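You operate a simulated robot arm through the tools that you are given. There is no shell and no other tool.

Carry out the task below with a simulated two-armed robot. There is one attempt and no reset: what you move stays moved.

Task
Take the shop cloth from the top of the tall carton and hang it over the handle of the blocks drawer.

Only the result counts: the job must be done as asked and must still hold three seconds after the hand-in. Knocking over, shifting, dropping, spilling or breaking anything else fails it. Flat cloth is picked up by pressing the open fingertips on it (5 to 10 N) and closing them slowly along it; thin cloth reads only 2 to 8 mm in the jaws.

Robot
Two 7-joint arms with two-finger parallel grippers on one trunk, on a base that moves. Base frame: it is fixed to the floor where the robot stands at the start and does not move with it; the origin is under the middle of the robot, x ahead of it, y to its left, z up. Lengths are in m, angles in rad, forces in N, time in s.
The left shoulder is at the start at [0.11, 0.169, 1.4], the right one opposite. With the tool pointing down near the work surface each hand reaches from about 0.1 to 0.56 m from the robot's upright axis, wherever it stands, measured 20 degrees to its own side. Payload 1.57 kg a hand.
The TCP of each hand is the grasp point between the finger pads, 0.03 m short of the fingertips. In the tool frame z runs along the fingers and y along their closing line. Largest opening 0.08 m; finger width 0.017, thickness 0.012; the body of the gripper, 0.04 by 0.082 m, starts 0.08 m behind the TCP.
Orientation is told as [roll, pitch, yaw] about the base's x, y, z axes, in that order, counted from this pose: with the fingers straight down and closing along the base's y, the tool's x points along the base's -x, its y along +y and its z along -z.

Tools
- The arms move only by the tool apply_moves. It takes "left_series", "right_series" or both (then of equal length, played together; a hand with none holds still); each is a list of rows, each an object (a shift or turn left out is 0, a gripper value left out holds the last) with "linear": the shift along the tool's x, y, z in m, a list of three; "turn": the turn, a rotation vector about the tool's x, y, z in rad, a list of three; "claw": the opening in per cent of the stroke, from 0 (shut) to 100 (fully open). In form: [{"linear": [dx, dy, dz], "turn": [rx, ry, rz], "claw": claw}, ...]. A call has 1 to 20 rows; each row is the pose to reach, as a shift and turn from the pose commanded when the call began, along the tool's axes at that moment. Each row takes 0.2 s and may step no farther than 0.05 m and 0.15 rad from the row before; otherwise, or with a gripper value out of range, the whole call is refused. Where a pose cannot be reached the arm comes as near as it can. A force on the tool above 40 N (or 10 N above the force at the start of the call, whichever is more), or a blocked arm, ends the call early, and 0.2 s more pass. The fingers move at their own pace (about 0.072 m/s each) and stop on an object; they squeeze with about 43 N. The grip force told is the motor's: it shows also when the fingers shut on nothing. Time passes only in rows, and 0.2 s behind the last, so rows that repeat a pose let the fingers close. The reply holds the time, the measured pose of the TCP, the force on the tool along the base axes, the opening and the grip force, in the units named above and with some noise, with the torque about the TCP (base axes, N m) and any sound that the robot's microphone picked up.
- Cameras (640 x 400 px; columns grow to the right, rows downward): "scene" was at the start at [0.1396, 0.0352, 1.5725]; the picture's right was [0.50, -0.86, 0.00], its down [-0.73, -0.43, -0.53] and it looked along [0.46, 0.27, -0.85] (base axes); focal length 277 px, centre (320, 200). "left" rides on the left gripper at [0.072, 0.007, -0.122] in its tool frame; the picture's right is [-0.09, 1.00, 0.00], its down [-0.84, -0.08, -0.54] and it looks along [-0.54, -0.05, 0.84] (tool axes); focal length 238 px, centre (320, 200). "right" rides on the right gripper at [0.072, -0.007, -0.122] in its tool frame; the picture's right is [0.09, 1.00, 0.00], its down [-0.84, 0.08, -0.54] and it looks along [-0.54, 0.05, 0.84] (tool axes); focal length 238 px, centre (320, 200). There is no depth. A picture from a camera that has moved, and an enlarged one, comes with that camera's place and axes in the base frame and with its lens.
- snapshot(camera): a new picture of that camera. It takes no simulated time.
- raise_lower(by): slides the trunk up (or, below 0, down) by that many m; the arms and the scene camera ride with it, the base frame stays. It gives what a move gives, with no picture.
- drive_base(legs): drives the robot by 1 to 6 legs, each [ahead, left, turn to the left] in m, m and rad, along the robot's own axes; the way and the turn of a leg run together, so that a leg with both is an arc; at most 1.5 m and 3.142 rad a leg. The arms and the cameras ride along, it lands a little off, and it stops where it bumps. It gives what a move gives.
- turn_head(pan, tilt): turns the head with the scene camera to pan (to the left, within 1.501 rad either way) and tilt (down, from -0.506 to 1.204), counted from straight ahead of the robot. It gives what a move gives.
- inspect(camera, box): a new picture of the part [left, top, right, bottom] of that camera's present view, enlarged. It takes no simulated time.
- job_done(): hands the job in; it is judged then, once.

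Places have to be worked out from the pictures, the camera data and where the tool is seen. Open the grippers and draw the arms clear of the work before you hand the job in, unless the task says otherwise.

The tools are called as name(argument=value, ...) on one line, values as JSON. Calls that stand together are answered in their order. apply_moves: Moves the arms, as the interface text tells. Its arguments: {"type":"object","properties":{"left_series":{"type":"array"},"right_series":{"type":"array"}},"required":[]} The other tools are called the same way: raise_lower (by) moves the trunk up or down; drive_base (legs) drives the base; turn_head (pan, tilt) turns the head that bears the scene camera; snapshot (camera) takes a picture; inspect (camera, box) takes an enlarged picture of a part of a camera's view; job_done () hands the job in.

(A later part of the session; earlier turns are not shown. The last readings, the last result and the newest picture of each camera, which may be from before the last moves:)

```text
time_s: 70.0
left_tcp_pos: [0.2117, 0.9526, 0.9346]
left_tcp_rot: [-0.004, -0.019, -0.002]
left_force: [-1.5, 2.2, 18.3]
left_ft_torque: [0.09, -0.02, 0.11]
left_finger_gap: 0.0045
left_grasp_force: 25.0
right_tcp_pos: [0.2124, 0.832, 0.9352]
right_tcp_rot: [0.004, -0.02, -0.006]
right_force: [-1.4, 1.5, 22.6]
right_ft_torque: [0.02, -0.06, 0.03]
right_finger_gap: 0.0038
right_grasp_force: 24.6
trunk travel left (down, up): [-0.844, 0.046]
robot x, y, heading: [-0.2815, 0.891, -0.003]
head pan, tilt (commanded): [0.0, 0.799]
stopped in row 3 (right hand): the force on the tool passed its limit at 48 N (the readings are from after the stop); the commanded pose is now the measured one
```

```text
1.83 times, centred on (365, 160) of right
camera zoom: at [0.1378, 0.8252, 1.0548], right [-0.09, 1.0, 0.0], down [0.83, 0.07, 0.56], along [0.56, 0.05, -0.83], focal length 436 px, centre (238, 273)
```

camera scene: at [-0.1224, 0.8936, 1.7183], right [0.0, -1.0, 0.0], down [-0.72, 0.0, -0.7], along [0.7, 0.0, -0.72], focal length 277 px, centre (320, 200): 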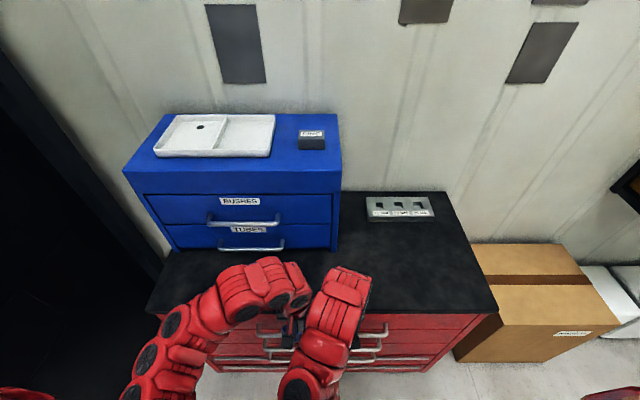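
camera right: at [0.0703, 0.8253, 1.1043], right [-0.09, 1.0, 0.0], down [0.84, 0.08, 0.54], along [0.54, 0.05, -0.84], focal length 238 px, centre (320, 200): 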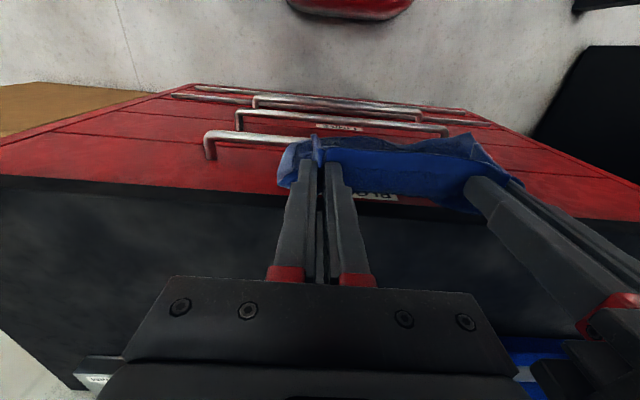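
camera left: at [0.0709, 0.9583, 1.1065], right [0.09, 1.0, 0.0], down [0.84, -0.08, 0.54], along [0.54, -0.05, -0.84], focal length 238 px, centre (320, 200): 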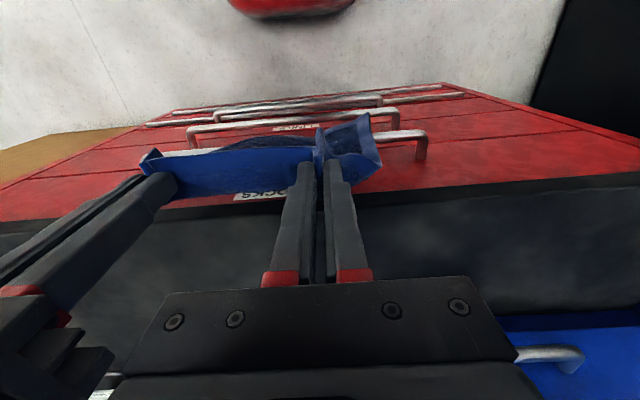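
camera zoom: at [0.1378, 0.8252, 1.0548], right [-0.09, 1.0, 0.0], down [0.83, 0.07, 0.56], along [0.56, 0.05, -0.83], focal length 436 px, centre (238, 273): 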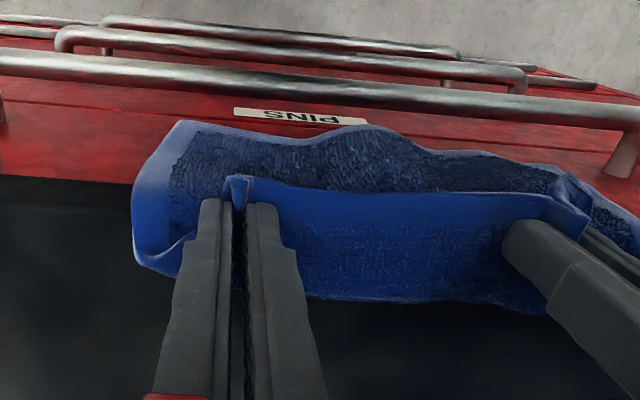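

The fingertips are resting on the bench edge through the cloth, and stereo puts the hem at z≈0.80, x≈0.204, so vertical fingers can't get it low enough behind the bar. I'll lift, back off and pitch both hands about 0.5 rad so the fingertips lead towards the drawer face.

apply_moves(left_series=[{"linear": [0.005, 0, -0.02]}, {"linear": [0.025, 0, -0.04]}, {"linear": [0.045, 0, -0.05], "turn": [0, -0.1, 0]}, {"linear": [0.06, 0, -0.05], "turn": [0, -0.22, 0]}, {"linear": [0.07, 0, -0.05], "turn": [0, -0.34, 0]}, {"linear": [0.075, 0, -0.05], "turn": [0, -0.48, 0]}, {"linear": [0.075, 0, -0.05], "turn": [0, -0.48, 0]}], right_series=[{"linear": [0.005, 0, -0.02]}, {"linear": [0.025, 0, -0.04]}, {"linear": [0.045, 0, -0.05], "turn": [0, -0.1, 0]}, {"linear": [0.06, 0, -0.05], "turn": [0, -0.22, 0]}, {"linear": [0.07, 0, -0.05], "turn": [0, -0.34, 0]}, {"linear": [0.075, 0, -0.05], "turn": [0, -0.48, 0]}, {"linear": [0.075, 0, -0.05], "turn": [0, -0.48, 0]}])

snapshot(camera="left")

snapshot(camera="right")

snapshot(camera="scene")

```text
time_s: 71.6
left_tcp_pos: [0.165, 0.9384, 0.9527]
left_tcp_rot: [-0.006, -0.492, 0.0]
left_force: [0.2, 1.0, 1.1]
left_ft_torque: [0.02, 0.0, 0.06]
left_finger_gap: 0.0047
left_grasp_force: 24.9
left hand out of reach, approached as far as the arm can: row 5, 6, 7
right_tcp_pos: [0.1557, 0.8456, 0.9644]
right_tcp_rot: [0.0, -0.494, -0.008]
right_force: [-0.1, 1.2, -0.3]
right_ft_torque: [-0.03, 0.0, -0.02]
right_finger_gap: 0.0037
right_grasp_force: 24.4
right hand out of reach, approached as far as the arm can: row 5, 6, 7
trunk travel left (down, up): [-0.844, 0.046]
robot x, y, heading: [-0.2789, 0.894, -0.004]
head pan, tilt (commanded): [0.0, 0.799]
```

```text
taken
camera left: at [0.0442, 0.946, 1.0276], right [0.08, 1.0, 0.04], down [0.48, -0.08, 0.87], along [0.87, -0.05, -0.49], focal length 238 px, centre (320, 200)
```

left: 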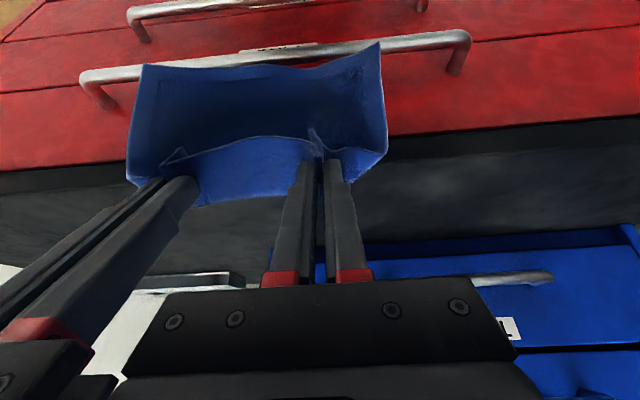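

```text
taken
camera right: at [0.0343, 0.8379, 1.0371], right [-0.08, 1.0, -0.04], down [0.48, 0.07, 0.87], along [0.87, 0.05, -0.48], focal length 238 px, centre (320, 200)
```

right: 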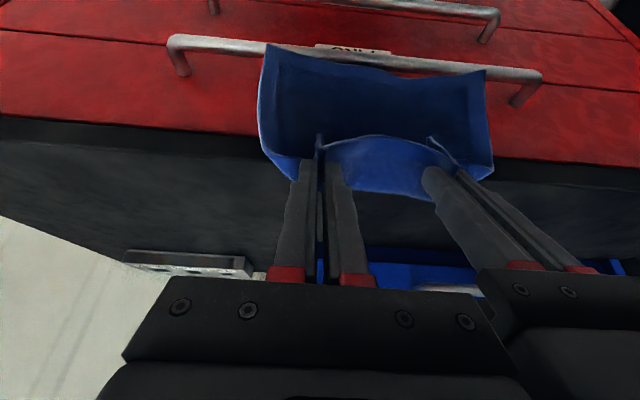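

```text
taken
camera scene: at [-0.1211, 0.894, 1.7182], right [0.0, -1.0, 0.0], down [-0.72, 0.0, -0.7], along [0.7, 0.0, -0.72], focal length 277 px, centre (320, 200)
```

scene: 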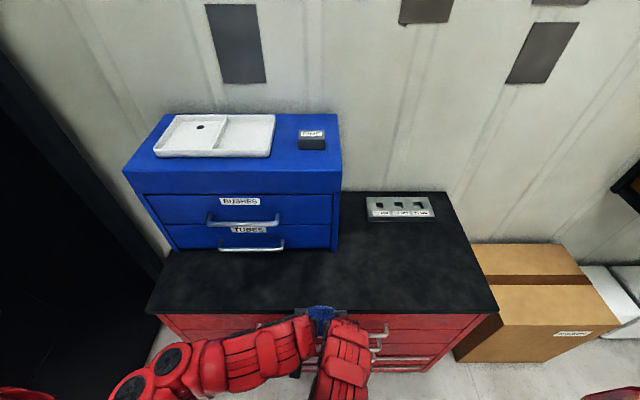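

With the pitch, the wrist cameras now see the whole hanging sheet. The hands drifted to only 9 cm apart because of reach limits, so I'll back the base 10 cm and re-extend both arms forward at the right spacing.

drive_base(legs=[[-0.1, 0, 0]])

apply_moves(left_series=[{"linear": [-0.01, 0.005, 0.01]}, {"linear": [-0.025, 0.01, 0.022]}, {"linear": [-0.04, 0.0145, 0.034]}, {"linear": [-0.055, 0.0145, 0.044]}, {"linear": [-0.0688, 0.0145, 0.0516]}, {"linear": [-0.0688, 0.0145, 0.0516]}], right_series=[{"linear": [-0.01, -0.005, 0.012]}, {"linear": [-0.025, -0.01, 0.026]}, {"linear": [-0.041, -0.0125, 0.041]}, {"linear": [-0.057, -0.0125, 0.054]}, {"linear": [-0.0715, -0.0125, 0.0655]}, {"linear": [-0.0715, -0.0125, 0.0655]}])

snapshot(camera="left")

snapshot(camera="right")

```text
time_s: 72.8
left_tcp_pos: [0.0653, 0.9382, 0.9541]
left_tcp_rot: [0.0, -0.489, 0.0]
left_force: [-0.2, -0.8, 0.3]
left_ft_torque: [0.02, -0.01, 0.04]
left_finger_gap: 0.0046
left_grasp_force: 24.9
right_tcp_pos: [0.0557, 0.845, 0.9636]
right_tcp_rot: [0.002, -0.492, -0.007]
right_force: [-0.1, 0.8, 0.7]
right_ft_torque: [0.0, 0.0, 0.0]
right_finger_gap: 0.0037
right_grasp_force: 24.6
trunk travel left (down, up): [-0.844, 0.046]
robot x, y, heading: [-0.3838, 0.8984, 0.003]
head pan, tilt (commanded): [0.0, 0.799]
```

```text
time_s: 74.2
left_tcp_pos: [0.15, 0.9519, 0.9406]
left_tcp_rot: [-0.003, -0.488, 0.0]
left_force: [0.1, -2.8, -0.7]
left_ft_torque: [-0.1, 0.05, 0.02]
left_finger_gap: 0.004
left_grasp_force: 24.8
right_tcp_pos: [0.1506, 0.832, 0.9403]
right_tcp_rot: [0.003, -0.493, -0.007]
right_force: [-0.1, 2.2, -0.4]
right_ft_torque: [0.06, 0.02, 0.01]
right_finger_gap: 0.0038
right_grasp_force: 25.0
trunk travel left (down, up): [-0.844, 0.046]
robot x, y, heading: [-0.3796, 0.8962, 0.001]
head pan, tilt (commanded): [0.0, 0.799]
```

```text
taken
camera left: at [0.0298, 0.9607, 1.0151], right [0.08, 1.0, 0.04], down [0.48, -0.08, 0.87], along [0.87, -0.05, -0.49], focal length 238 px, centre (320, 200)
```

left: 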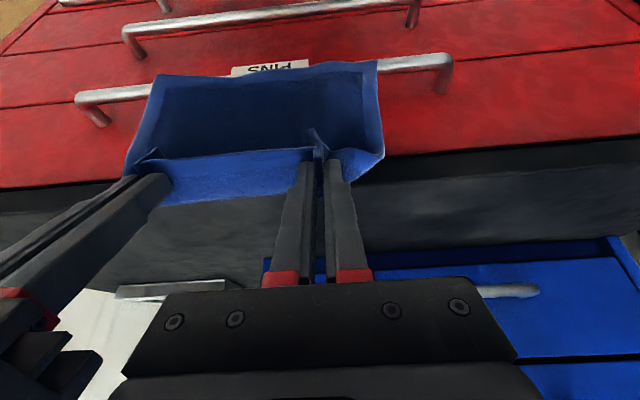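

```text
taken
camera right: at [0.0286, 0.8248, 1.0134], right [-0.07, 1.0, -0.04], down [0.48, 0.07, 0.87], along [0.87, 0.05, -0.48], focal length 238 px, centre (320, 200)
```

right: 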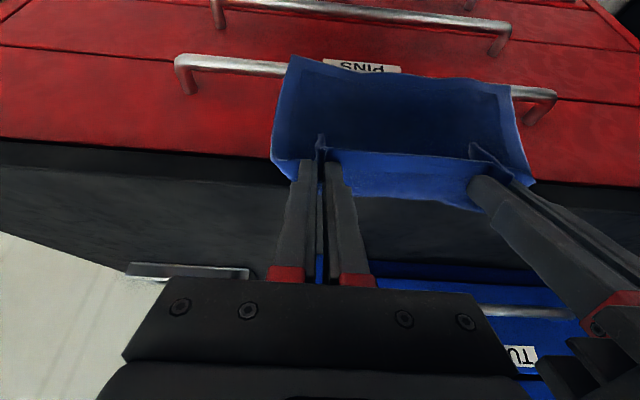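

Stereo puts the hem at z≈0.797 directly below the fingertips (x≈0.16), with the sheet hanging flat over about 0.21 m. I'll move straight forward 4.7 cm so the hem sits above the gap behind the bar (x≈0.21).

apply_moves(left_series=[{"linear": [-0.0106, 0, 0.0057]}, {"linear": [-0.0211, 0, 0.0113]}, {"linear": [-0.0317, 0, 0.017]}, {"linear": [-0.0414, 0, 0.0222]}, {"linear": [-0.0414, 0, 0.0222]}, {"linear": [-0.0414, 0, 0.0222]}], right_series=[{"linear": [-0.0106, 0, 0.0057]}, {"linear": [-0.0211, 0, 0.0113]}, {"linear": [-0.0317, 0, 0.017]}, {"linear": [-0.0414, 0, 0.0222]}, {"linear": [-0.0414, 0, 0.0222]}, {"linear": [-0.0414, 0, 0.0222]}])

snapshot(camera="left")

snapshot(camera="right")

```text
time_s: 75.6
left_tcp_pos: [0.1972, 0.9519, 0.9405]
left_tcp_rot: [-0.001, -0.489, 0.0]
left_force: [-1.0, -2.2, -0.2]
left_ft_torque: [-0.07, -0.04, -0.02]
left_finger_gap: 0.0045
left_grasp_force: 24.9
right_tcp_pos: [0.1981, 0.8317, 0.9402]
right_tcp_rot: [0.002, -0.493, -0.006]
right_force: [-0.1, 1.2, 0.5]
right_ft_torque: [0.04, 0.03, 0.04]
right_finger_gap: 0.0037
right_grasp_force: 24.4
trunk travel left (down, up): [-0.844, 0.046]
robot x, y, heading: [-0.3854, 0.8922, -0.0]
head pan, tilt (commanded): [0.0, 0.799]
```

```text
taken
camera left: at [0.0766, 0.9602, 1.0149], right [0.08, 1.0, 0.04], down [0.48, -0.08, 0.87], along [0.87, -0.05, -0.49], focal length 238 px, centre (320, 200)
```

left: 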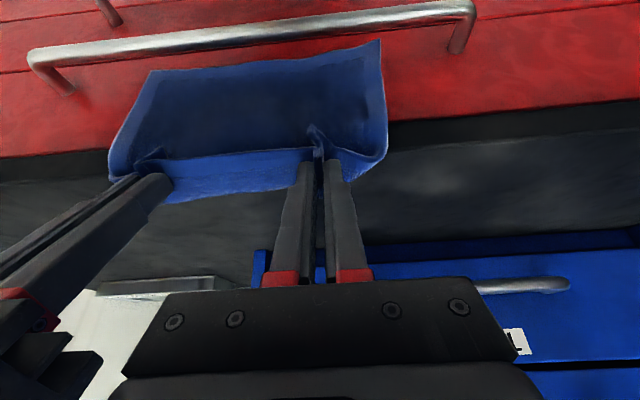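

```text
taken
camera right: at [0.0754, 0.8247, 1.0134], right [-0.08, 1.0, -0.04], down [0.48, 0.07, 0.87], along [0.87, 0.05, -0.49], focal length 238 px, centre (320, 200)
```

right: 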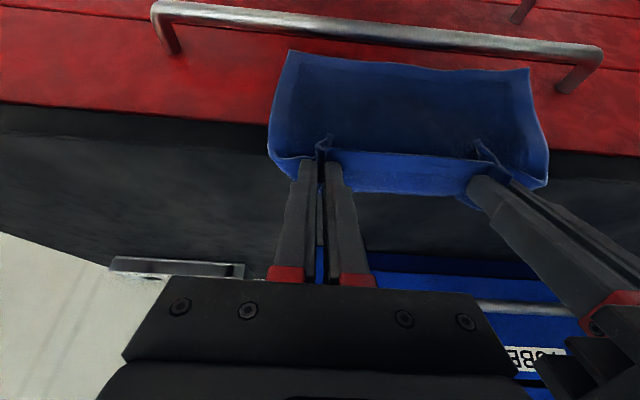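

The hem's +y corner seems swung towards the robot (x≈0.185). I'll let the cloth settle for a couple of seconds and measure again.

apply_moves(left_series=[{}, {}, {}, {}, {}, {}, {}, {}, {}, {}], right_series=[{}, {}, {}, {}, {}, {}, {}, {}, {}, {}])

inspect(camera="left", box=[80, 0, 480, 220])

inspect(camera="right", box=[180, 0, 620, 220])

```text
time_s: 77.8
left_tcp_pos: [0.1965, 0.9521, 0.9411]
left_tcp_rot: [-0.001, -0.489, 0.0]
left_force: [-1.3, -1.2, -0.6]
left_ft_torque: [-0.08, 0.03, 0.04]
left_finger_gap: 0.0046
left_grasp_force: 24.9
right_tcp_pos: [0.1967, 0.8321, 0.9399]
right_tcp_rot: [0.002, -0.491, -0.005]
right_force: [-0.7, 2.2, 0.7]
right_ft_torque: [0.08, 0.0, 0.01]
right_finger_gap: 0.0037
right_grasp_force: 25.0
trunk travel left (down, up): [-0.844, 0.046]
robot x, y, heading: [-0.3832, 0.8947, 0.003]
head pan, tilt (commanded): [0.0, 0.799]
```

```text
1.60 times, centred on (280, 110) of left
camera zoom: at [0.0765, 0.9602, 1.0151], right [0.08, 1.0, 0.04], down [0.48, -0.08, 0.87], along [0.87, -0.05, -0.49], focal length 381 px, centre (384, 344)
```

zoom: 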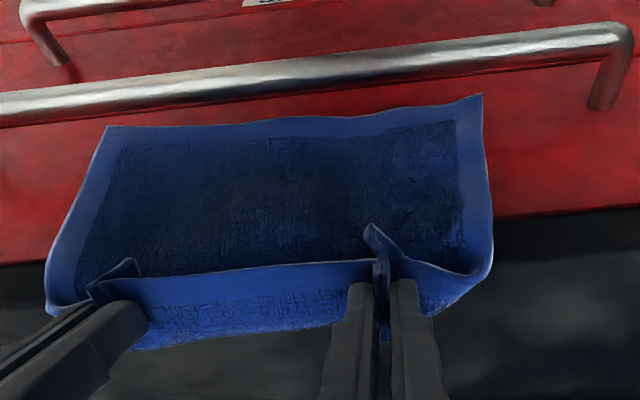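

```text
1.45 times, centred on (400, 110) of right
camera zoom: at [0.0752, 0.8247, 1.0135], right [-0.08, 1.0, -0.04], down [0.48, 0.07, 0.87], along [0.87, 0.05, -0.49], focal length 347 px, centre (204, 331)
```

zoom: 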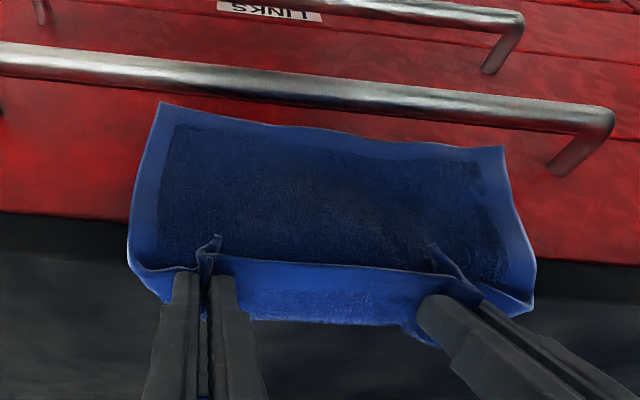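

The settled hem leans back to x≈0.193, right over the bar, because of the pitch; with vertical fingers it hung straight below them. A small opposite pitch should push the hem towards the drawer face, so I'll back off, lift and rotate both hands to about +0.25 rad.

apply_moves(left_series=[{"linear": [0.012, 0, -0.022]}, {"linear": [0.024, 0, -0.044], "turn": [0, 0.1, 0]}, {"linear": [0.034, 0, -0.0635], "turn": [0, 0.24, 0]}, {"linear": [0.034, 0, -0.0635], "turn": [0, 0.37, 0]}, {"linear": [0.034, 0, -0.0635], "turn": [0, 0.5, 0]}, {"linear": [0.034, 0, -0.0635], "turn": [0, 0.62, 0]}, {"linear": [0.034, 0, -0.0635], "turn": [0, 0.74, 0]}, {"linear": [0.034, 0, -0.0635], "turn": [0, 0.74, 0]}, {"linear": [0.034, 0, -0.0635], "turn": [0, 0.74, 0]}, {"linear": [0.034, 0, -0.0635], "turn": [0, 0.74, 0]}, {"linear": [0.034, 0, -0.0635], "turn": [0, 0.74, 0]}], right_series=[{"linear": [0.012, 0, -0.022]}, {"linear": [0.024, 0, -0.044], "turn": [0, 0.1, 0]}, {"linear": [0.034, 0, -0.0635], "turn": [0, 0.24, 0]}, {"linear": [0.034, 0, -0.0635], "turn": [0, 0.37, 0]}, {"linear": [0.034, 0, -0.0635], "turn": [0, 0.5, 0]}, {"linear": [0.034, 0, -0.0635], "turn": [0, 0.62, 0]}, {"linear": [0.034, 0, -0.0635], "turn": [0, 0.74, 0]}, {"linear": [0.034, 0, -0.0635], "turn": [0, 0.74, 0]}, {"linear": [0.034, 0, -0.0635], "turn": [0, 0.74, 0]}, {"linear": [0.034, 0, -0.0635], "turn": [0, 0.74, 0]}, {"linear": [0.034, 0, -0.0635], "turn": [0, 0.74, 0]}])

snapshot(camera="left")

snapshot(camera="right")

```text
time_s: 80.2
left_tcp_pos: [0.1389, 0.9517, 0.9754]
left_tcp_rot: [-0.003, 0.249, -0.001]
left_force: [-0.6, -0.1, 0.3]
left_ft_torque: [-0.03, -0.02, 0.05]
left_finger_gap: 0.0044
left_grasp_force: 24.7
left hand out of reach, approached as far as the arm can: row 7, 8, 9, 10, 11
right_tcp_pos: [0.1436, 0.8336, 0.9705]
right_tcp_rot: [0.0, 0.246, -0.006]
right_force: [-0.1, 0.3, 0.1]
right_ft_torque: [0.02, 0.01, 0.02]
right_finger_gap: 0.0035
right_grasp_force: 24.4
right hand out of reach, approached as far as the arm can: row 7, 8, 9, 10, 11
trunk travel left (down, up): [-0.844, 0.046]
robot x, y, heading: [-0.3846, 0.8956, -0.002]
head pan, tilt (commanded): [0.0, 0.799]
```

```text
taken
camera left: at [0.099, 0.9602, 1.1119], right [0.09, 1.0, -0.03], down [0.94, -0.08, 0.32], along [0.32, -0.05, -0.95], focal length 238 px, centre (320, 200)
```

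left: 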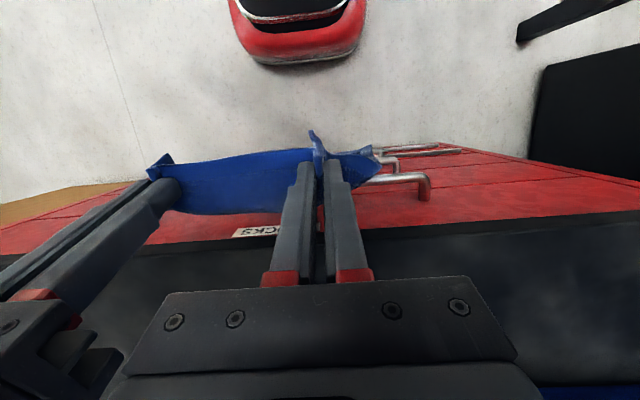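

```text
taken
camera right: at [0.1023, 0.8262, 1.1066], right [-0.08, 1.0, 0.02], down [0.94, 0.07, 0.32], along [0.32, 0.05, -0.95], focal length 238 px, centre (320, 200)
```

right: 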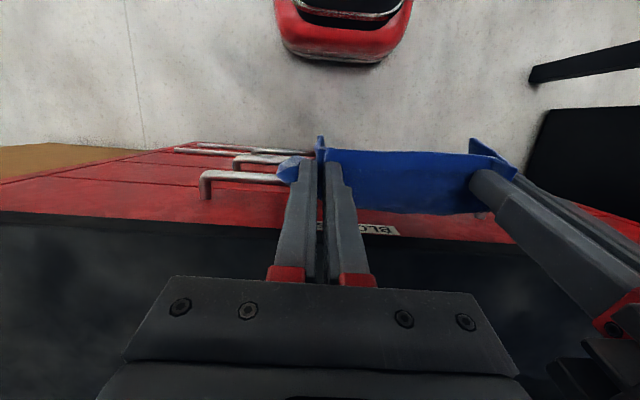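

At +0.25 rad the strip hides the hem from the cameras, as expected. The arms were near their reach limit here, so I'll drive the base 5 cm forward and then read the exact poses before the final alignment.

drive_base(legs=[[0.05, 0, 0]])

```text
time_s: 81.1
left_tcp_pos: [0.186, 0.9518, 0.9781]
left_tcp_rot: [-0.005, 0.246, -0.001]
left_force: [-1.2, 0.0, -0.9]
left_ft_torque: [-0.01, -0.05, 0.03]
left_finger_gap: 0.0044
left_grasp_force: 25.6
right_tcp_pos: [0.1894, 0.8334, 0.9735]
right_tcp_rot: [0.001, 0.246, -0.006]
right_force: [-0.4, 0.2, 0.3]
right_ft_torque: [0.02, -0.06, 0.01]
right_finger_gap: 0.0037
right_grasp_force: 24.8
trunk travel left (down, up): [-0.844, 0.046]
robot x, y, heading: [-0.3337, 0.8935, 0.002]
head pan, tilt (commanded): [0.0, 0.799]
```

Now I'll align both hands at TCP x≈0.208, z≈0.962 (tips at x≈0.201) and let the cloth settle.

apply_moves(left_series=[{"linear": [-0.009, 0, 0.0035]}, {"linear": [-0.018, 0, 0.007]}, {"linear": [-0.0256, 0, 0.01]}, {"linear": [-0.0256, 0, 0.01]}, {"linear": [-0.0256, 0, 0.01]}, {"linear": [-0.0256, 0, 0.01]}, {"linear": [-0.0256, 0, 0.01]}, {"linear": [-0.0256, 0, 0.01]}], right_series=[{"linear": [-0.007, 0, 0.002]}, {"linear": [-0.014, 0, 0.0043]}, {"linear": [-0.0212, 0, 0.0065]}, {"linear": [-0.0212, 0, 0.0065]}, {"linear": [-0.0212, 0, 0.0065]}, {"linear": [-0.0212, 0, 0.0065]}, {"linear": [-0.0212, 0, 0.0065]}, {"linear": [-0.0212, 0, 0.0065]}])

inspect(camera="left", box=[100, 60, 480, 260])

inspect(camera="right", box=[160, 60, 540, 260])

```text
time_s: 82.9
left_tcp_pos: [0.2119, 0.9533, 0.9595]
left_tcp_rot: [-0.003, 0.251, -0.002]
left_force: [-0.2, 0.3, 0.0]
left_ft_torque: [-0.01, 0.0, 0.02]
left_finger_gap: 0.0044
left_grasp_force: 24.5
right_tcp_pos: [0.2115, 0.8342, 0.96]
right_tcp_rot: [0.002, 0.246, -0.006]
right_force: [0.3, 0.2, 0.4]
right_ft_torque: [0.07, -0.01, -0.04]
right_finger_gap: 0.0037
right_grasp_force: 24.5
trunk travel left (down, up): [-0.844, 0.046]
robot x, y, heading: [-0.3324, 0.8928, -0.005]
head pan, tilt (commanded): [0.0, 0.799]
```

```text
1.68 times, centred on (290, 160) of left
camera zoom: at [0.1711, 0.9599, 1.0953], right [0.09, 1.0, -0.03], down [0.94, -0.08, 0.32], along [0.32, -0.05, -0.95], focal length 401 px, centre (370, 267)
```

zoom: 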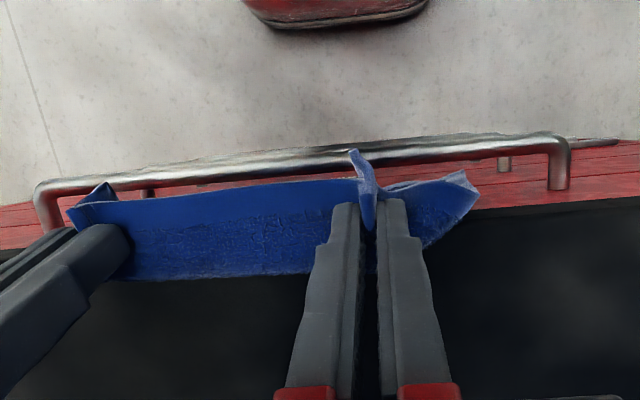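

```text
1.68 times, centred on (350, 160) of right
camera zoom: at [0.1711, 0.826, 1.0945], right [-0.08, 1.0, 0.02], down [0.94, 0.07, 0.32], along [0.32, 0.05, -0.95], focal length 401 px, centre (270, 267)
```

zoom: 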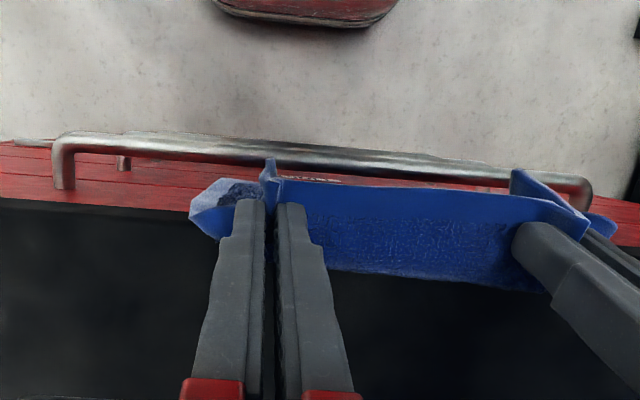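

The bar is visible along its whole length in front of the cloth, and line of sight puts the hem at x≥0.206, behind the bar line. I'll lower 5 cm in small steps so the hem goes down into the gap, watching for contact.

apply_moves(left_series=[{"linear": [-0.0017, 0, 0.0082]}, {"linear": [-0.0034, 0, 0.0163]}, {"linear": [-0.0052, 0, 0.0245]}, {"linear": [-0.0069, 0, 0.0327]}, {"linear": [-0.0086, 0, 0.0408]}, {"linear": [-0.0103, 0, 0.049]}, {"linear": [-0.0103, 0, 0.049]}], right_series=[{"linear": [-0.0017, 0, 0.0082]}, {"linear": [-0.0034, 0, 0.0163]}, {"linear": [-0.0052, 0, 0.0245]}, {"linear": [-0.0069, 0, 0.0327]}, {"linear": [-0.0086, 0, 0.0408]}, {"linear": [-0.0103, 0, 0.049]}, {"linear": [-0.0103, 0, 0.049]}])

inspect(camera="left", box=[100, 60, 480, 260])

inspect(camera="right", box=[160, 60, 540, 260])

```text
time_s: 84.5
left_tcp_pos: [0.2054, 0.952, 0.9106]
left_tcp_rot: [-0.003, 0.248, -0.001]
left_force: [-10.5, -0.2, 6.8]
left_ft_torque: [0.02, 0.11, 0.06]
left_finger_gap: 0.0043
left_grasp_force: 25.1
right_tcp_pos: [0.2057, 0.8334, 0.9103]
right_tcp_rot: [0.002, 0.244, -0.004]
right_force: [-4.8, -0.1, 3.4]
right_ft_torque: [0.04, 0.04, -0.01]
right_finger_gap: 0.0037
right_grasp_force: 24.5
trunk travel left (down, up): [-0.844, 0.046]
robot x, y, heading: [-0.3315, 0.8963, 0.002]
head pan, tilt (commanded): [0.0, 0.799]
```

```text
1.68 times, centred on (290, 160) of left
camera zoom: at [0.1653, 0.9595, 1.0468], right [0.09, 1.0, -0.03], down [0.94, -0.08, 0.32], along [0.32, -0.05, -0.95], focal length 401 px, centre (370, 267)
```

zoom: 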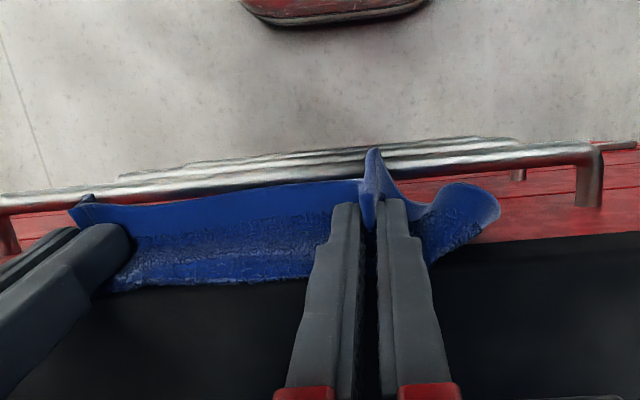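

```text
1.68 times, centred on (350, 160) of right
camera zoom: at [0.1652, 0.8264, 1.0461], right [-0.09, 1.0, 0.02], down [0.94, 0.07, 0.32], along [0.32, 0.05, -0.95], focal length 401 px, centre (270, 267)
```

zoom: 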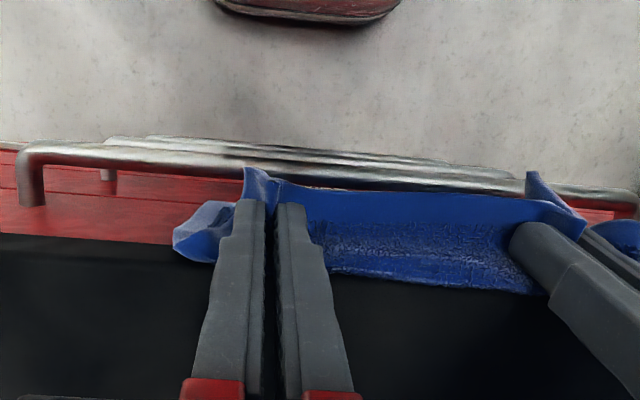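

There is gentle contact with the bench lip (5–10 N) through the cloth, and the bar is still fully visible in front of the cloth, so the sheet is going behind it. I'll ease back about 6 mm while lowering another 1.6 cm.

apply_moves(left_series=[{"linear": [0.003, 0, 0.002]}, {"linear": [0.0045, 0, 0.006]}, {"linear": [0.0035, 0, 0.012]}, {"linear": [0.0023, 0, 0.0176]}, {"linear": [0.0023, 0, 0.0176]}], right_series=[{"linear": [0.003, 0, 0.002]}, {"linear": [0.0045, 0, 0.006]}, {"linear": [0.0035, 0, 0.012]}, {"linear": [0.0023, 0, 0.0176]}, {"linear": [0.0023, 0, 0.0176]}])

inspect(camera="left", box=[100, 60, 480, 260])

inspect(camera="right", box=[160, 60, 540, 260])

```text
time_s: 85.7
left_tcp_pos: [0.2028, 0.9518, 0.893]
left_tcp_rot: [-0.003, 0.248, -0.001]
left_force: [-1.0, -1.1, 0.5]
left_ft_torque: [-0.02, -0.01, 0.03]
left_finger_gap: 0.0046
left_grasp_force: 24.8
right_tcp_pos: [0.203, 0.8334, 0.8928]
right_tcp_rot: [-0.002, 0.247, -0.005]
right_force: [-0.9, 0.1, -0.1]
right_ft_torque: [0.02, -0.02, 0.0]
right_finger_gap: 0.0034
right_grasp_force: 24.5
trunk travel left (down, up): [-0.844, 0.046]
robot x, y, heading: [-0.3339, 0.8965, 0.001]
head pan, tilt (commanded): [0.0, 0.799]
```

```text
1.68 times, centred on (290, 160) of left
camera zoom: at [0.1618, 0.9595, 1.0297], right [0.09, 1.0, -0.03], down [0.94, -0.08, 0.32], along [0.32, -0.05, -0.95], focal length 401 px, centre (370, 267)
```

zoom: 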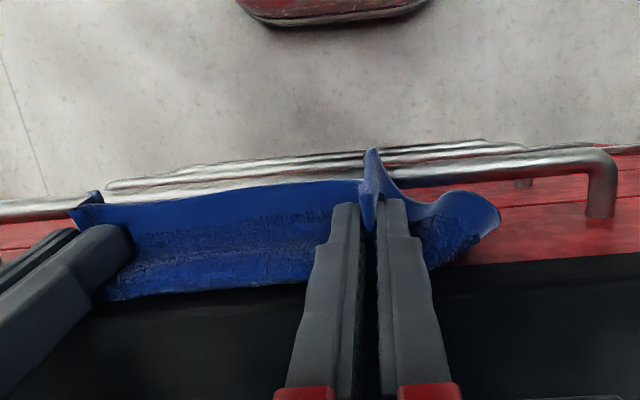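

```text
1.68 times, centred on (350, 160) of right
camera zoom: at [0.1622, 0.826, 1.0283], right [-0.08, 1.0, 0.02], down [0.94, 0.07, 0.32], along [0.32, 0.05, -0.95], focal length 401 px, centre (270, 267)
```

zoom: 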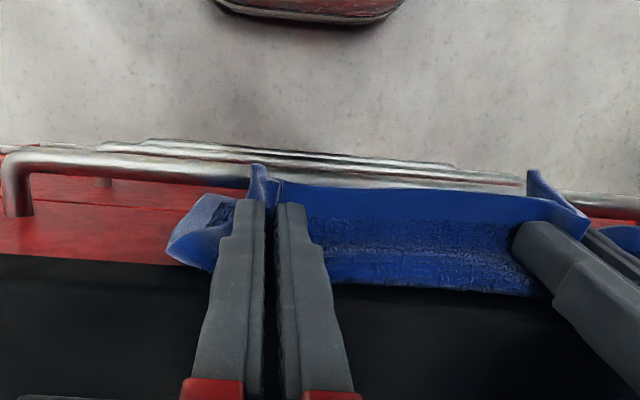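

No contact force now and the side flaps of the cloth are on the drawer side of the bar. I'll rotate the hands slowly back through vertical while lowering another 3 cm so more cloth feeds down behind the bar.

apply_moves(left_series=[{"linear": [-0.0005, 0, 0.007], "turn": [0, -0.07, 0]}, {"linear": [-0.001, 0, 0.014], "turn": [0, -0.14, 0]}, {"linear": [-0.0015, 0, 0.021], "turn": [0, -0.21, 0]}, {"linear": [-0.002, 0, 0.028], "turn": [0, -0.28, 0]}, {"linear": [-0.0023, 0, 0.0335], "turn": [0, -0.35, 0]}, {"linear": [-0.0023, 0, 0.0335], "turn": [0, -0.35, 0]}, {"linear": [-0.0023, 0, 0.0335], "turn": [0, -0.35, 0]}], right_series=[{"linear": [-0.0005, 0, 0.007], "turn": [0, -0.07, 0]}, {"linear": [-0.001, 0, 0.014], "turn": [0, -0.14, 0]}, {"linear": [-0.0015, 0, 0.021], "turn": [0, -0.21, 0]}, {"linear": [-0.002, 0, 0.028], "turn": [0, -0.28, 0]}, {"linear": [-0.0023, 0, 0.0335], "turn": [0, -0.35, 0]}, {"linear": [-0.0023, 0, 0.0335], "turn": [0, -0.35, 0]}, {"linear": [-0.0023, 0, 0.0335], "turn": [0, -0.35, 0]}])

inspect(camera="left", box=[100, 60, 480, 260])

inspect(camera="right", box=[160, 60, 540, 260])

```text
time_s: 87.3
left_tcp_pos: [0.1956, 0.951, 0.8591]
left_tcp_rot: [-0.005, -0.101, 0.0]
left_force: [0.7, 0.5, 0.7]
left_ft_torque: [0.02, 0.02, 0.05]
left_finger_gap: 0.0045
left_grasp_force: 24.6
right_tcp_pos: [0.1965, 0.834, 0.8596]
right_tcp_rot: [0.002, -0.103, -0.005]
right_force: [0.3, -0.3, 0.9]
right_ft_torque: [0.03, 0.03, 0.0]
right_finger_gap: 0.0035
right_grasp_force: 24.9
trunk travel left (down, up): [-0.844, 0.046]
robot x, y, heading: [-0.3341, 0.8896, 0.002]
head pan, tilt (commanded): [0.0, 0.799]
```

```text
1.68 times, centred on (290, 160) of left
camera zoom: at [0.1117, 0.9595, 0.9749], right [0.09, 1.0, 0.01], down [0.78, -0.08, 0.62], along [0.62, -0.05, -0.78], focal length 401 px, centre (370, 267)
```

zoom: 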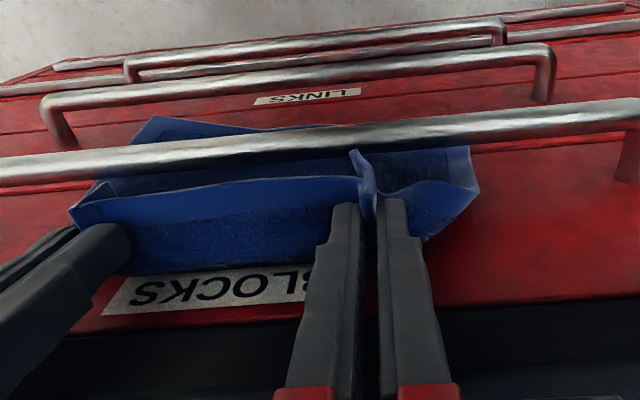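

```text
1.68 times, centred on (350, 160) of right
camera zoom: at [0.1119, 0.8267, 0.9736], right [-0.09, 1.0, -0.01], down [0.78, 0.07, 0.63], along [0.62, 0.05, -0.78], focal length 401 px, centre (270, 267)
```

zoom: 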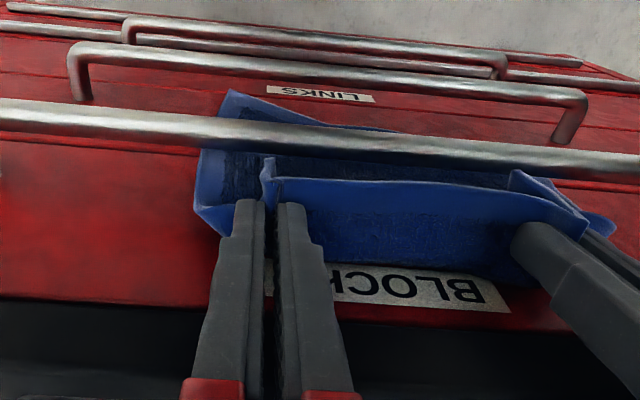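

Excellent: in both views the bar now runs in front of the sheet, and the hem shows below and behind it (hem about 7 cm below the bar on one side). I'll lower another 2.7 cm to balance the length hanging behind.

apply_moves(left_series=[{"linear": [0.0007, 0, 0.0067]}, {"linear": [0.0013, 0, 0.0134]}, {"linear": [0.002, 0, 0.02]}, {"linear": [0.0027, 0, 0.0269]}, {"linear": [0.0027, 0, 0.0269]}, {"linear": [0.0027, 0, 0.0269]}], right_series=[{"linear": [0.0007, 0, 0.0067]}, {"linear": [0.0013, 0, 0.0134]}, {"linear": [0.002, 0, 0.02]}, {"linear": [0.0027, 0, 0.0269]}, {"linear": [0.0027, 0, 0.0269]}, {"linear": [0.0027, 0, 0.0269]}])

inspect(camera="left", box=[80, 40, 480, 260])

inspect(camera="right", box=[160, 40, 560, 260])

```text
time_s: 88.7
left_tcp_pos: [0.1961, 0.9506, 0.8338]
left_tcp_rot: [-0.003, -0.099, 0.001]
left_force: [0.8, -0.5, -0.3]
left_ft_torque: [-0.04, 0.04, 0.01]
left_finger_gap: 0.0046
left_grasp_force: 24.7
right_tcp_pos: [0.1974, 0.8334, 0.8327]
right_tcp_rot: [0.0, -0.102, -0.006]
right_force: [-0.6, 0.2, 0.1]
right_ft_torque: [0.01, 0.03, -0.01]
right_finger_gap: 0.0034
right_grasp_force: 24.4
trunk travel left (down, up): [-0.844, 0.046]
robot x, y, heading: [-0.3299, 0.8907, -0.003]
head pan, tilt (commanded): [0.0, 0.799]
```

```text
1.60 times, centred on (280, 150) of left
camera zoom: at [0.1119, 0.9593, 0.9474], right [0.09, 1.0, 0.01], down [0.78, -0.08, 0.62], along [0.62, -0.05, -0.78], focal length 381 px, centre (384, 280)
```

zoom: 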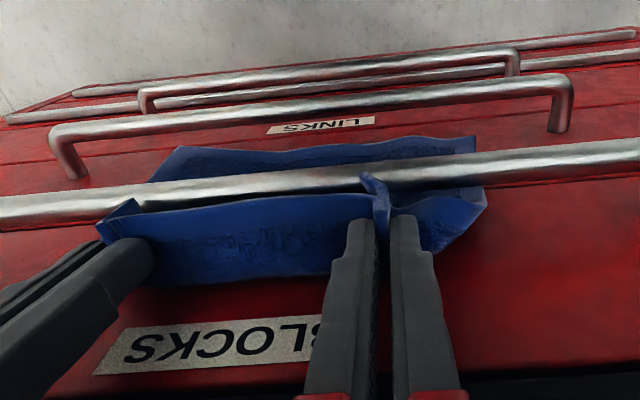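

```text
1.60 times, centred on (360, 150) of right
camera zoom: at [0.1118, 0.826, 0.9463], right [-0.09, 1.0, -0.01], down [0.78, 0.07, 0.63], along [0.62, 0.05, -0.78], focal length 381 px, centre (256, 280)
```

zoom: 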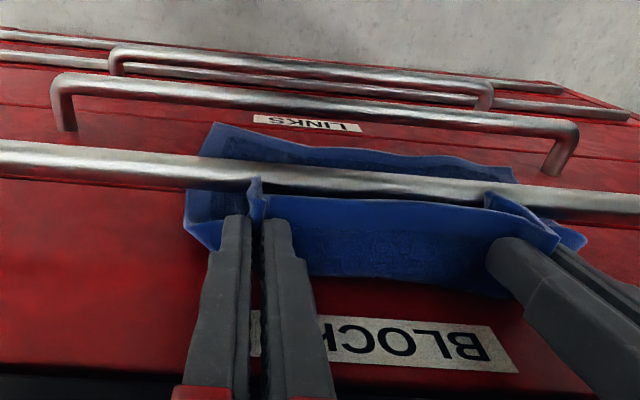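

The hem now shows across its full width behind and about 8–10 cm below the bar. Next I'll move the held edge forward over the bar in an arc towards the robot and down, so the cloth drapes over it.

apply_moves(left_series=[{"linear": [0.0104, 0, 0.003]}, {"linear": [0.0209, 0, 0.0079]}, {"linear": [0.0317, 0, 0.0148]}, {"linear": [0.0428, 0, 0.0258]}, {"linear": [0.0493, 0, 0.0402]}, {"linear": [0.0493, 0, 0.0402]}, {"linear": [0.0493, 0, 0.0402]}], right_series=[{"linear": [0.0104, 0, 0.003]}, {"linear": [0.0209, 0, 0.0079]}, {"linear": [0.0317, 0, 0.0148]}, {"linear": [0.0428, 0, 0.0258]}, {"linear": [0.0493, 0, 0.0402]}, {"linear": [0.0493, 0, 0.0402]}, {"linear": [0.0493, 0, 0.0402]}])

inspect(camera="left", box=[80, 40, 480, 260])

inspect(camera="right", box=[160, 40, 560, 260])

```text
time_s: 90.3
left_tcp_pos: [0.1507, 0.9506, 0.7866]
left_tcp_rot: [-0.002, -0.1, 0.002]
left_force: [0.1, -0.9, -0.5]
left_ft_torque: [0.0, 0.01, 0.08]
left_finger_gap: 0.0043
left_grasp_force: 24.9
right_tcp_pos: [0.1519, 0.8342, 0.7875]
right_tcp_rot: [0.0, -0.101, -0.005]
right_force: [1.1, -0.4, 0.3]
right_ft_torque: [0.01, -0.01, 0.0]
right_finger_gap: 0.0036
right_grasp_force: 24.5
trunk travel left (down, up): [-0.844, 0.046]
robot x, y, heading: [-0.3349, 0.8883, -0.001]
head pan, tilt (commanded): [0.0, 0.799]
```

```text
1.60 times, centred on (280, 150) of left
camera zoom: at [0.0664, 0.9591, 0.9021], right [0.09, 1.0, 0.01], down [0.78, -0.08, 0.62], along [0.62, -0.05, -0.78], focal length 381 px, centre (384, 280)
```

zoom: 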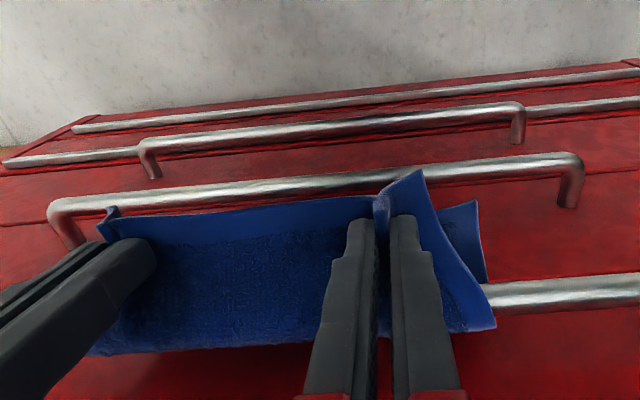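

```text
1.60 times, centred on (360, 150) of right
camera zoom: at [0.0664, 0.8264, 0.9013], right [-0.09, 1.0, -0.01], down [0.78, 0.07, 0.63], along [0.62, 0.05, -0.78], focal length 381 px, centre (256, 280)
```

zoom: 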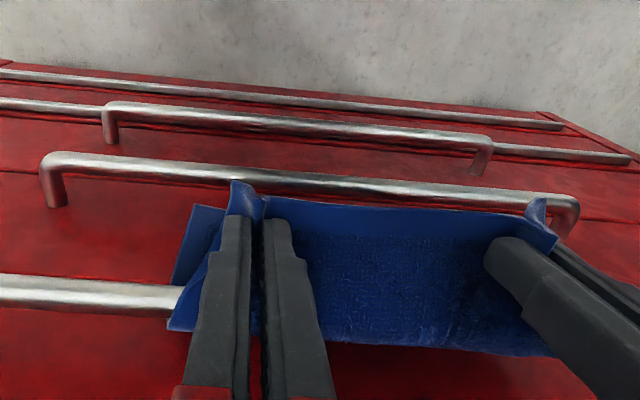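

The cloth now drapes over the bar, with its back corners visible behind and below it. I'll lower the held edge another 2.5 cm so it hangs naturally before letting go.

apply_moves(left_series=[{"linear": [0, 0, 0.009]}, {"linear": [0, 0, 0.018]}, {"linear": [0, 0, 0.026]}, {"linear": [0, 0, 0.026]}, {"linear": [0, 0, 0.026]}], right_series=[{"linear": [0, 0, 0.009]}, {"linear": [0, 0, 0.018]}, {"linear": [0, 0, 0.026]}, {"linear": [0, 0, 0.026]}, {"linear": [0, 0, 0.026]}])

snapshot(camera="left")

snapshot(camera="right")

snapshot(camera="scene")

```text
time_s: 91.5
left_tcp_pos: [0.1518, 0.9514, 0.7623]
left_tcp_rot: [-0.003, -0.101, 0.0]
left_force: [-0.2, -0.3, -0.2]
left_ft_torque: [-0.02, 0.01, 0.01]
left_finger_gap: 0.0045
left_grasp_force: 25.1
right_tcp_pos: [0.1545, 0.8342, 0.7612]
right_tcp_rot: [0.002, -0.102, -0.005]
right_force: [-0.5, -0.1, 0.1]
right_ft_torque: [-0.02, 0.03, -0.02]
right_finger_gap: 0.0038
right_grasp_force: 25.1
trunk travel left (down, up): [-0.844, 0.046]
robot x, y, heading: [-0.3307, 0.8935, -0.001]
head pan, tilt (commanded): [0.0, 0.799]
```

```text
taken
camera left: at [0.0691, 0.9593, 0.8761], right [0.09, 1.0, 0.01], down [0.78, -0.08, 0.62], along [0.62, -0.05, -0.78], focal length 238 px, centre (320, 200)
```

left: 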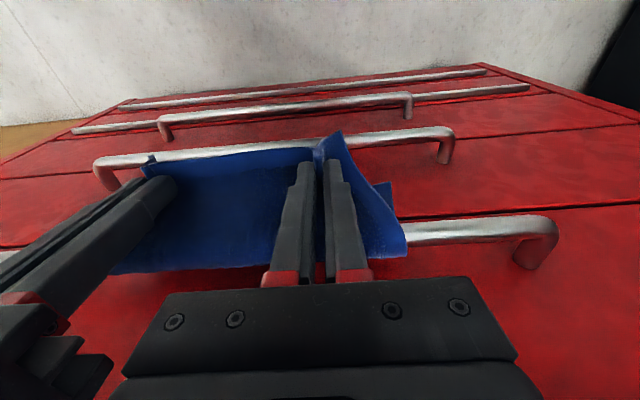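

```text
taken
camera right: at [0.0699, 0.8265, 0.8756], right [-0.09, 1.0, -0.01], down [0.78, 0.07, 0.63], along [0.62, 0.05, -0.78], focal length 238 px, centre (320, 200)
```

right: 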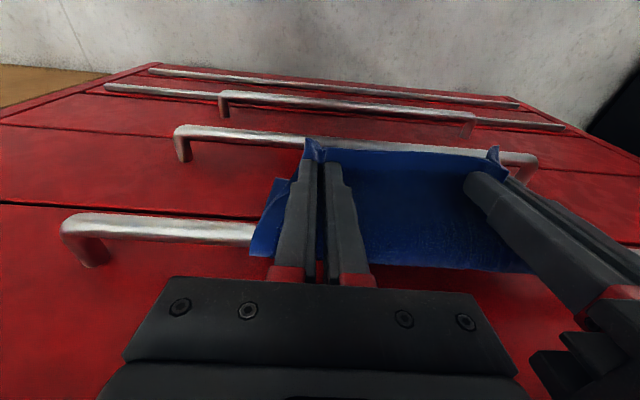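

```text
taken
camera scene: at [-0.1721, 0.8937, 1.7182], right [0.0, -1.0, 0.0], down [-0.72, 0.0, -0.7], along [0.7, 0.0, -0.72], focal length 277 px, centre (320, 200)
```

scene: 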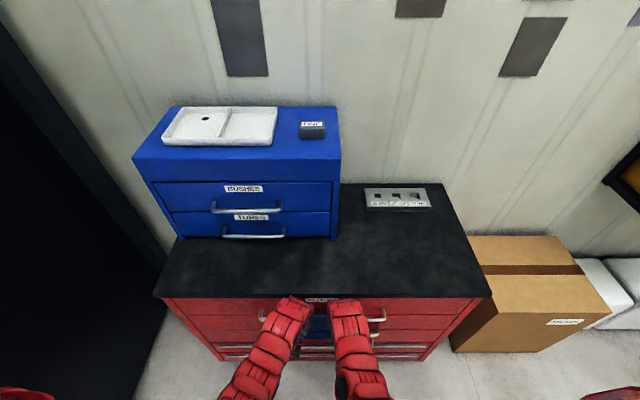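

The held edge hangs in front of the bar, and the back corner is still about 8–9 cm below the bar behind it. I'll open both grippers part way to release the cloth.

apply_moves(left_series=[{"claw": 12}, {"claw": 24}, {"claw": 36}, {"claw": 45}, {"claw": 45}, {"claw": 45}], right_series=[{"claw": 12}, {"claw": 24}, {"claw": 36}, {"claw": 45}, {"claw": 45}, {"claw": 45}])

snapshot(camera="left")

snapshot(camera="right")

```text
time_s: 92.9
left_tcp_pos: [0.1539, 0.9526, 0.7622]
left_tcp_rot: [-0.003, -0.102, 0.002]
left_force: [0.6, 0.0, 0.2]
left_ft_torque: [0.03, 0.02, -0.02]
left_finger_gap: 0.036
left_grasp_force: 0.0
right_tcp_pos: [0.1539, 0.8342, 0.7628]
right_tcp_rot: [0.002, -0.103, -0.005]
right_force: [-0.6, -0.9, 0.3]
right_ft_torque: [0.01, -0.01, -0.01]
right_finger_gap: 0.0361
right_grasp_force: 0.1
trunk travel left (down, up): [-0.844, 0.046]
robot x, y, heading: [-0.3325, 0.8935, 0.006]
head pan, tilt (commanded): [0.0, 0.799]
```

```text
taken
camera left: at [0.0691, 0.9592, 0.8761], right [0.09, 1.0, 0.01], down [0.78, -0.08, 0.62], along [0.62, -0.05, -0.78], focal length 238 px, centre (320, 200)
```

left: 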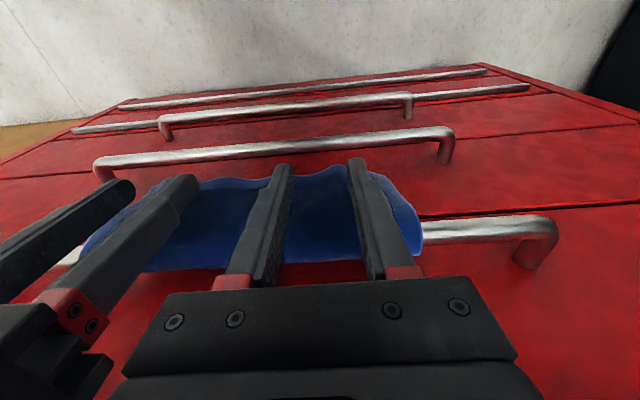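

```text
taken
camera right: at [0.0698, 0.8264, 0.8756], right [-0.09, 1.0, -0.01], down [0.78, 0.07, 0.63], along [0.62, 0.05, -0.78], focal length 238 px, centre (320, 200)
```

right: 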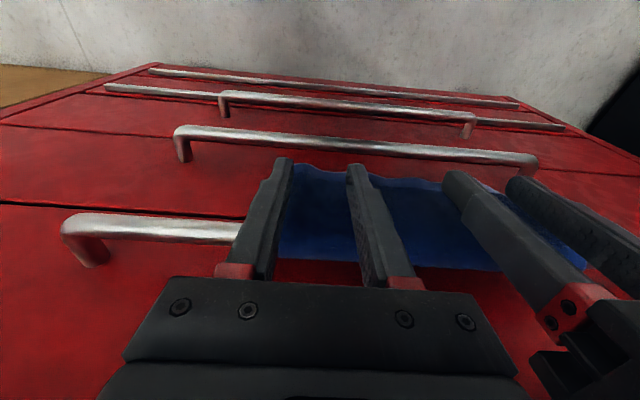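

Released: the cloth stays draped over the bar. I'll back both hands straight away from it and then check.

apply_moves(left_series=[{"linear": [0.015, 0, -0.003]}, {"linear": [0.03, 0, -0.006]}, {"linear": [0.05, 0, -0.01]}, {"linear": [0.07, 0, -0.014]}, {"linear": [0.09, 0, -0.02]}, {"linear": [0.09, 0, -0.02]}], right_series=[{"linear": [0.015, 0, -0.003]}, {"linear": [0.03, 0, -0.006]}, {"linear": [0.05, 0, -0.01]}, {"linear": [0.07, 0, -0.014]}, {"linear": [0.09, 0, -0.02]}, {"linear": [0.09, 0, -0.02]}])

snapshot(camera="left")

snapshot(camera="right")

```text
time_s: 94.3
left_tcp_pos: [0.0626, 0.9522, 0.7733]
left_tcp_rot: [-0.003, -0.098, 0.0]
left_force: [-0.7, 0.0, 0.7]
left_ft_torque: [0.03, 0.01, 0.01]
left_finger_gap: 0.036
left_grasp_force: 0.1
right_tcp_pos: [0.0628, 0.8338, 0.773]
right_tcp_rot: [0.002, -0.101, -0.005]
right_force: [0.4, -0.2, 0.2]
right_ft_torque: [-0.02, 0.01, 0.01]
right_finger_gap: 0.0362
right_grasp_force: 0.1
trunk travel left (down, up): [-0.844, 0.046]
robot x, y, heading: [-0.3339, 0.8948, 0.002]
head pan, tilt (commanded): [0.0, 0.799]
```

```text
taken
camera left: at [-0.0225, 0.9594, 0.8875], right [0.09, 1.0, 0.01], down [0.78, -0.08, 0.62], along [0.62, -0.05, -0.78], focal length 238 px, centre (320, 200)
```

left: 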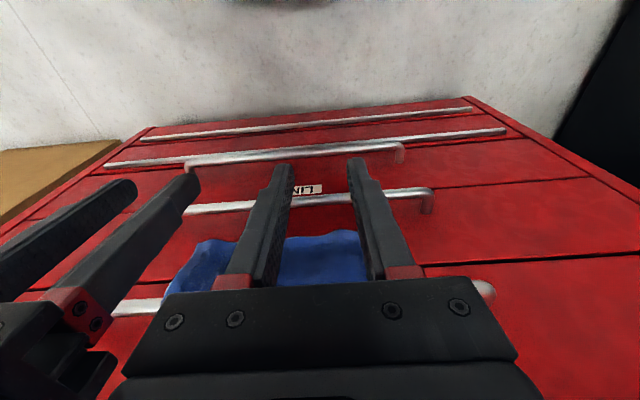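

```text
taken
camera right: at [-0.0212, 0.8271, 0.886], right [-0.09, 1.0, -0.01], down [0.78, 0.07, 0.62], along [0.62, 0.05, -0.78], focal length 238 px, centre (320, 200)
```

right: 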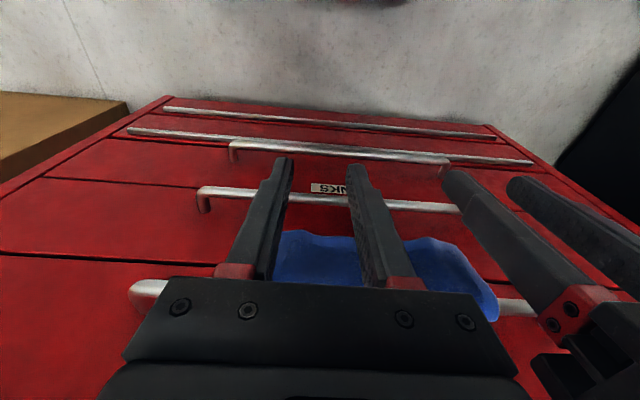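

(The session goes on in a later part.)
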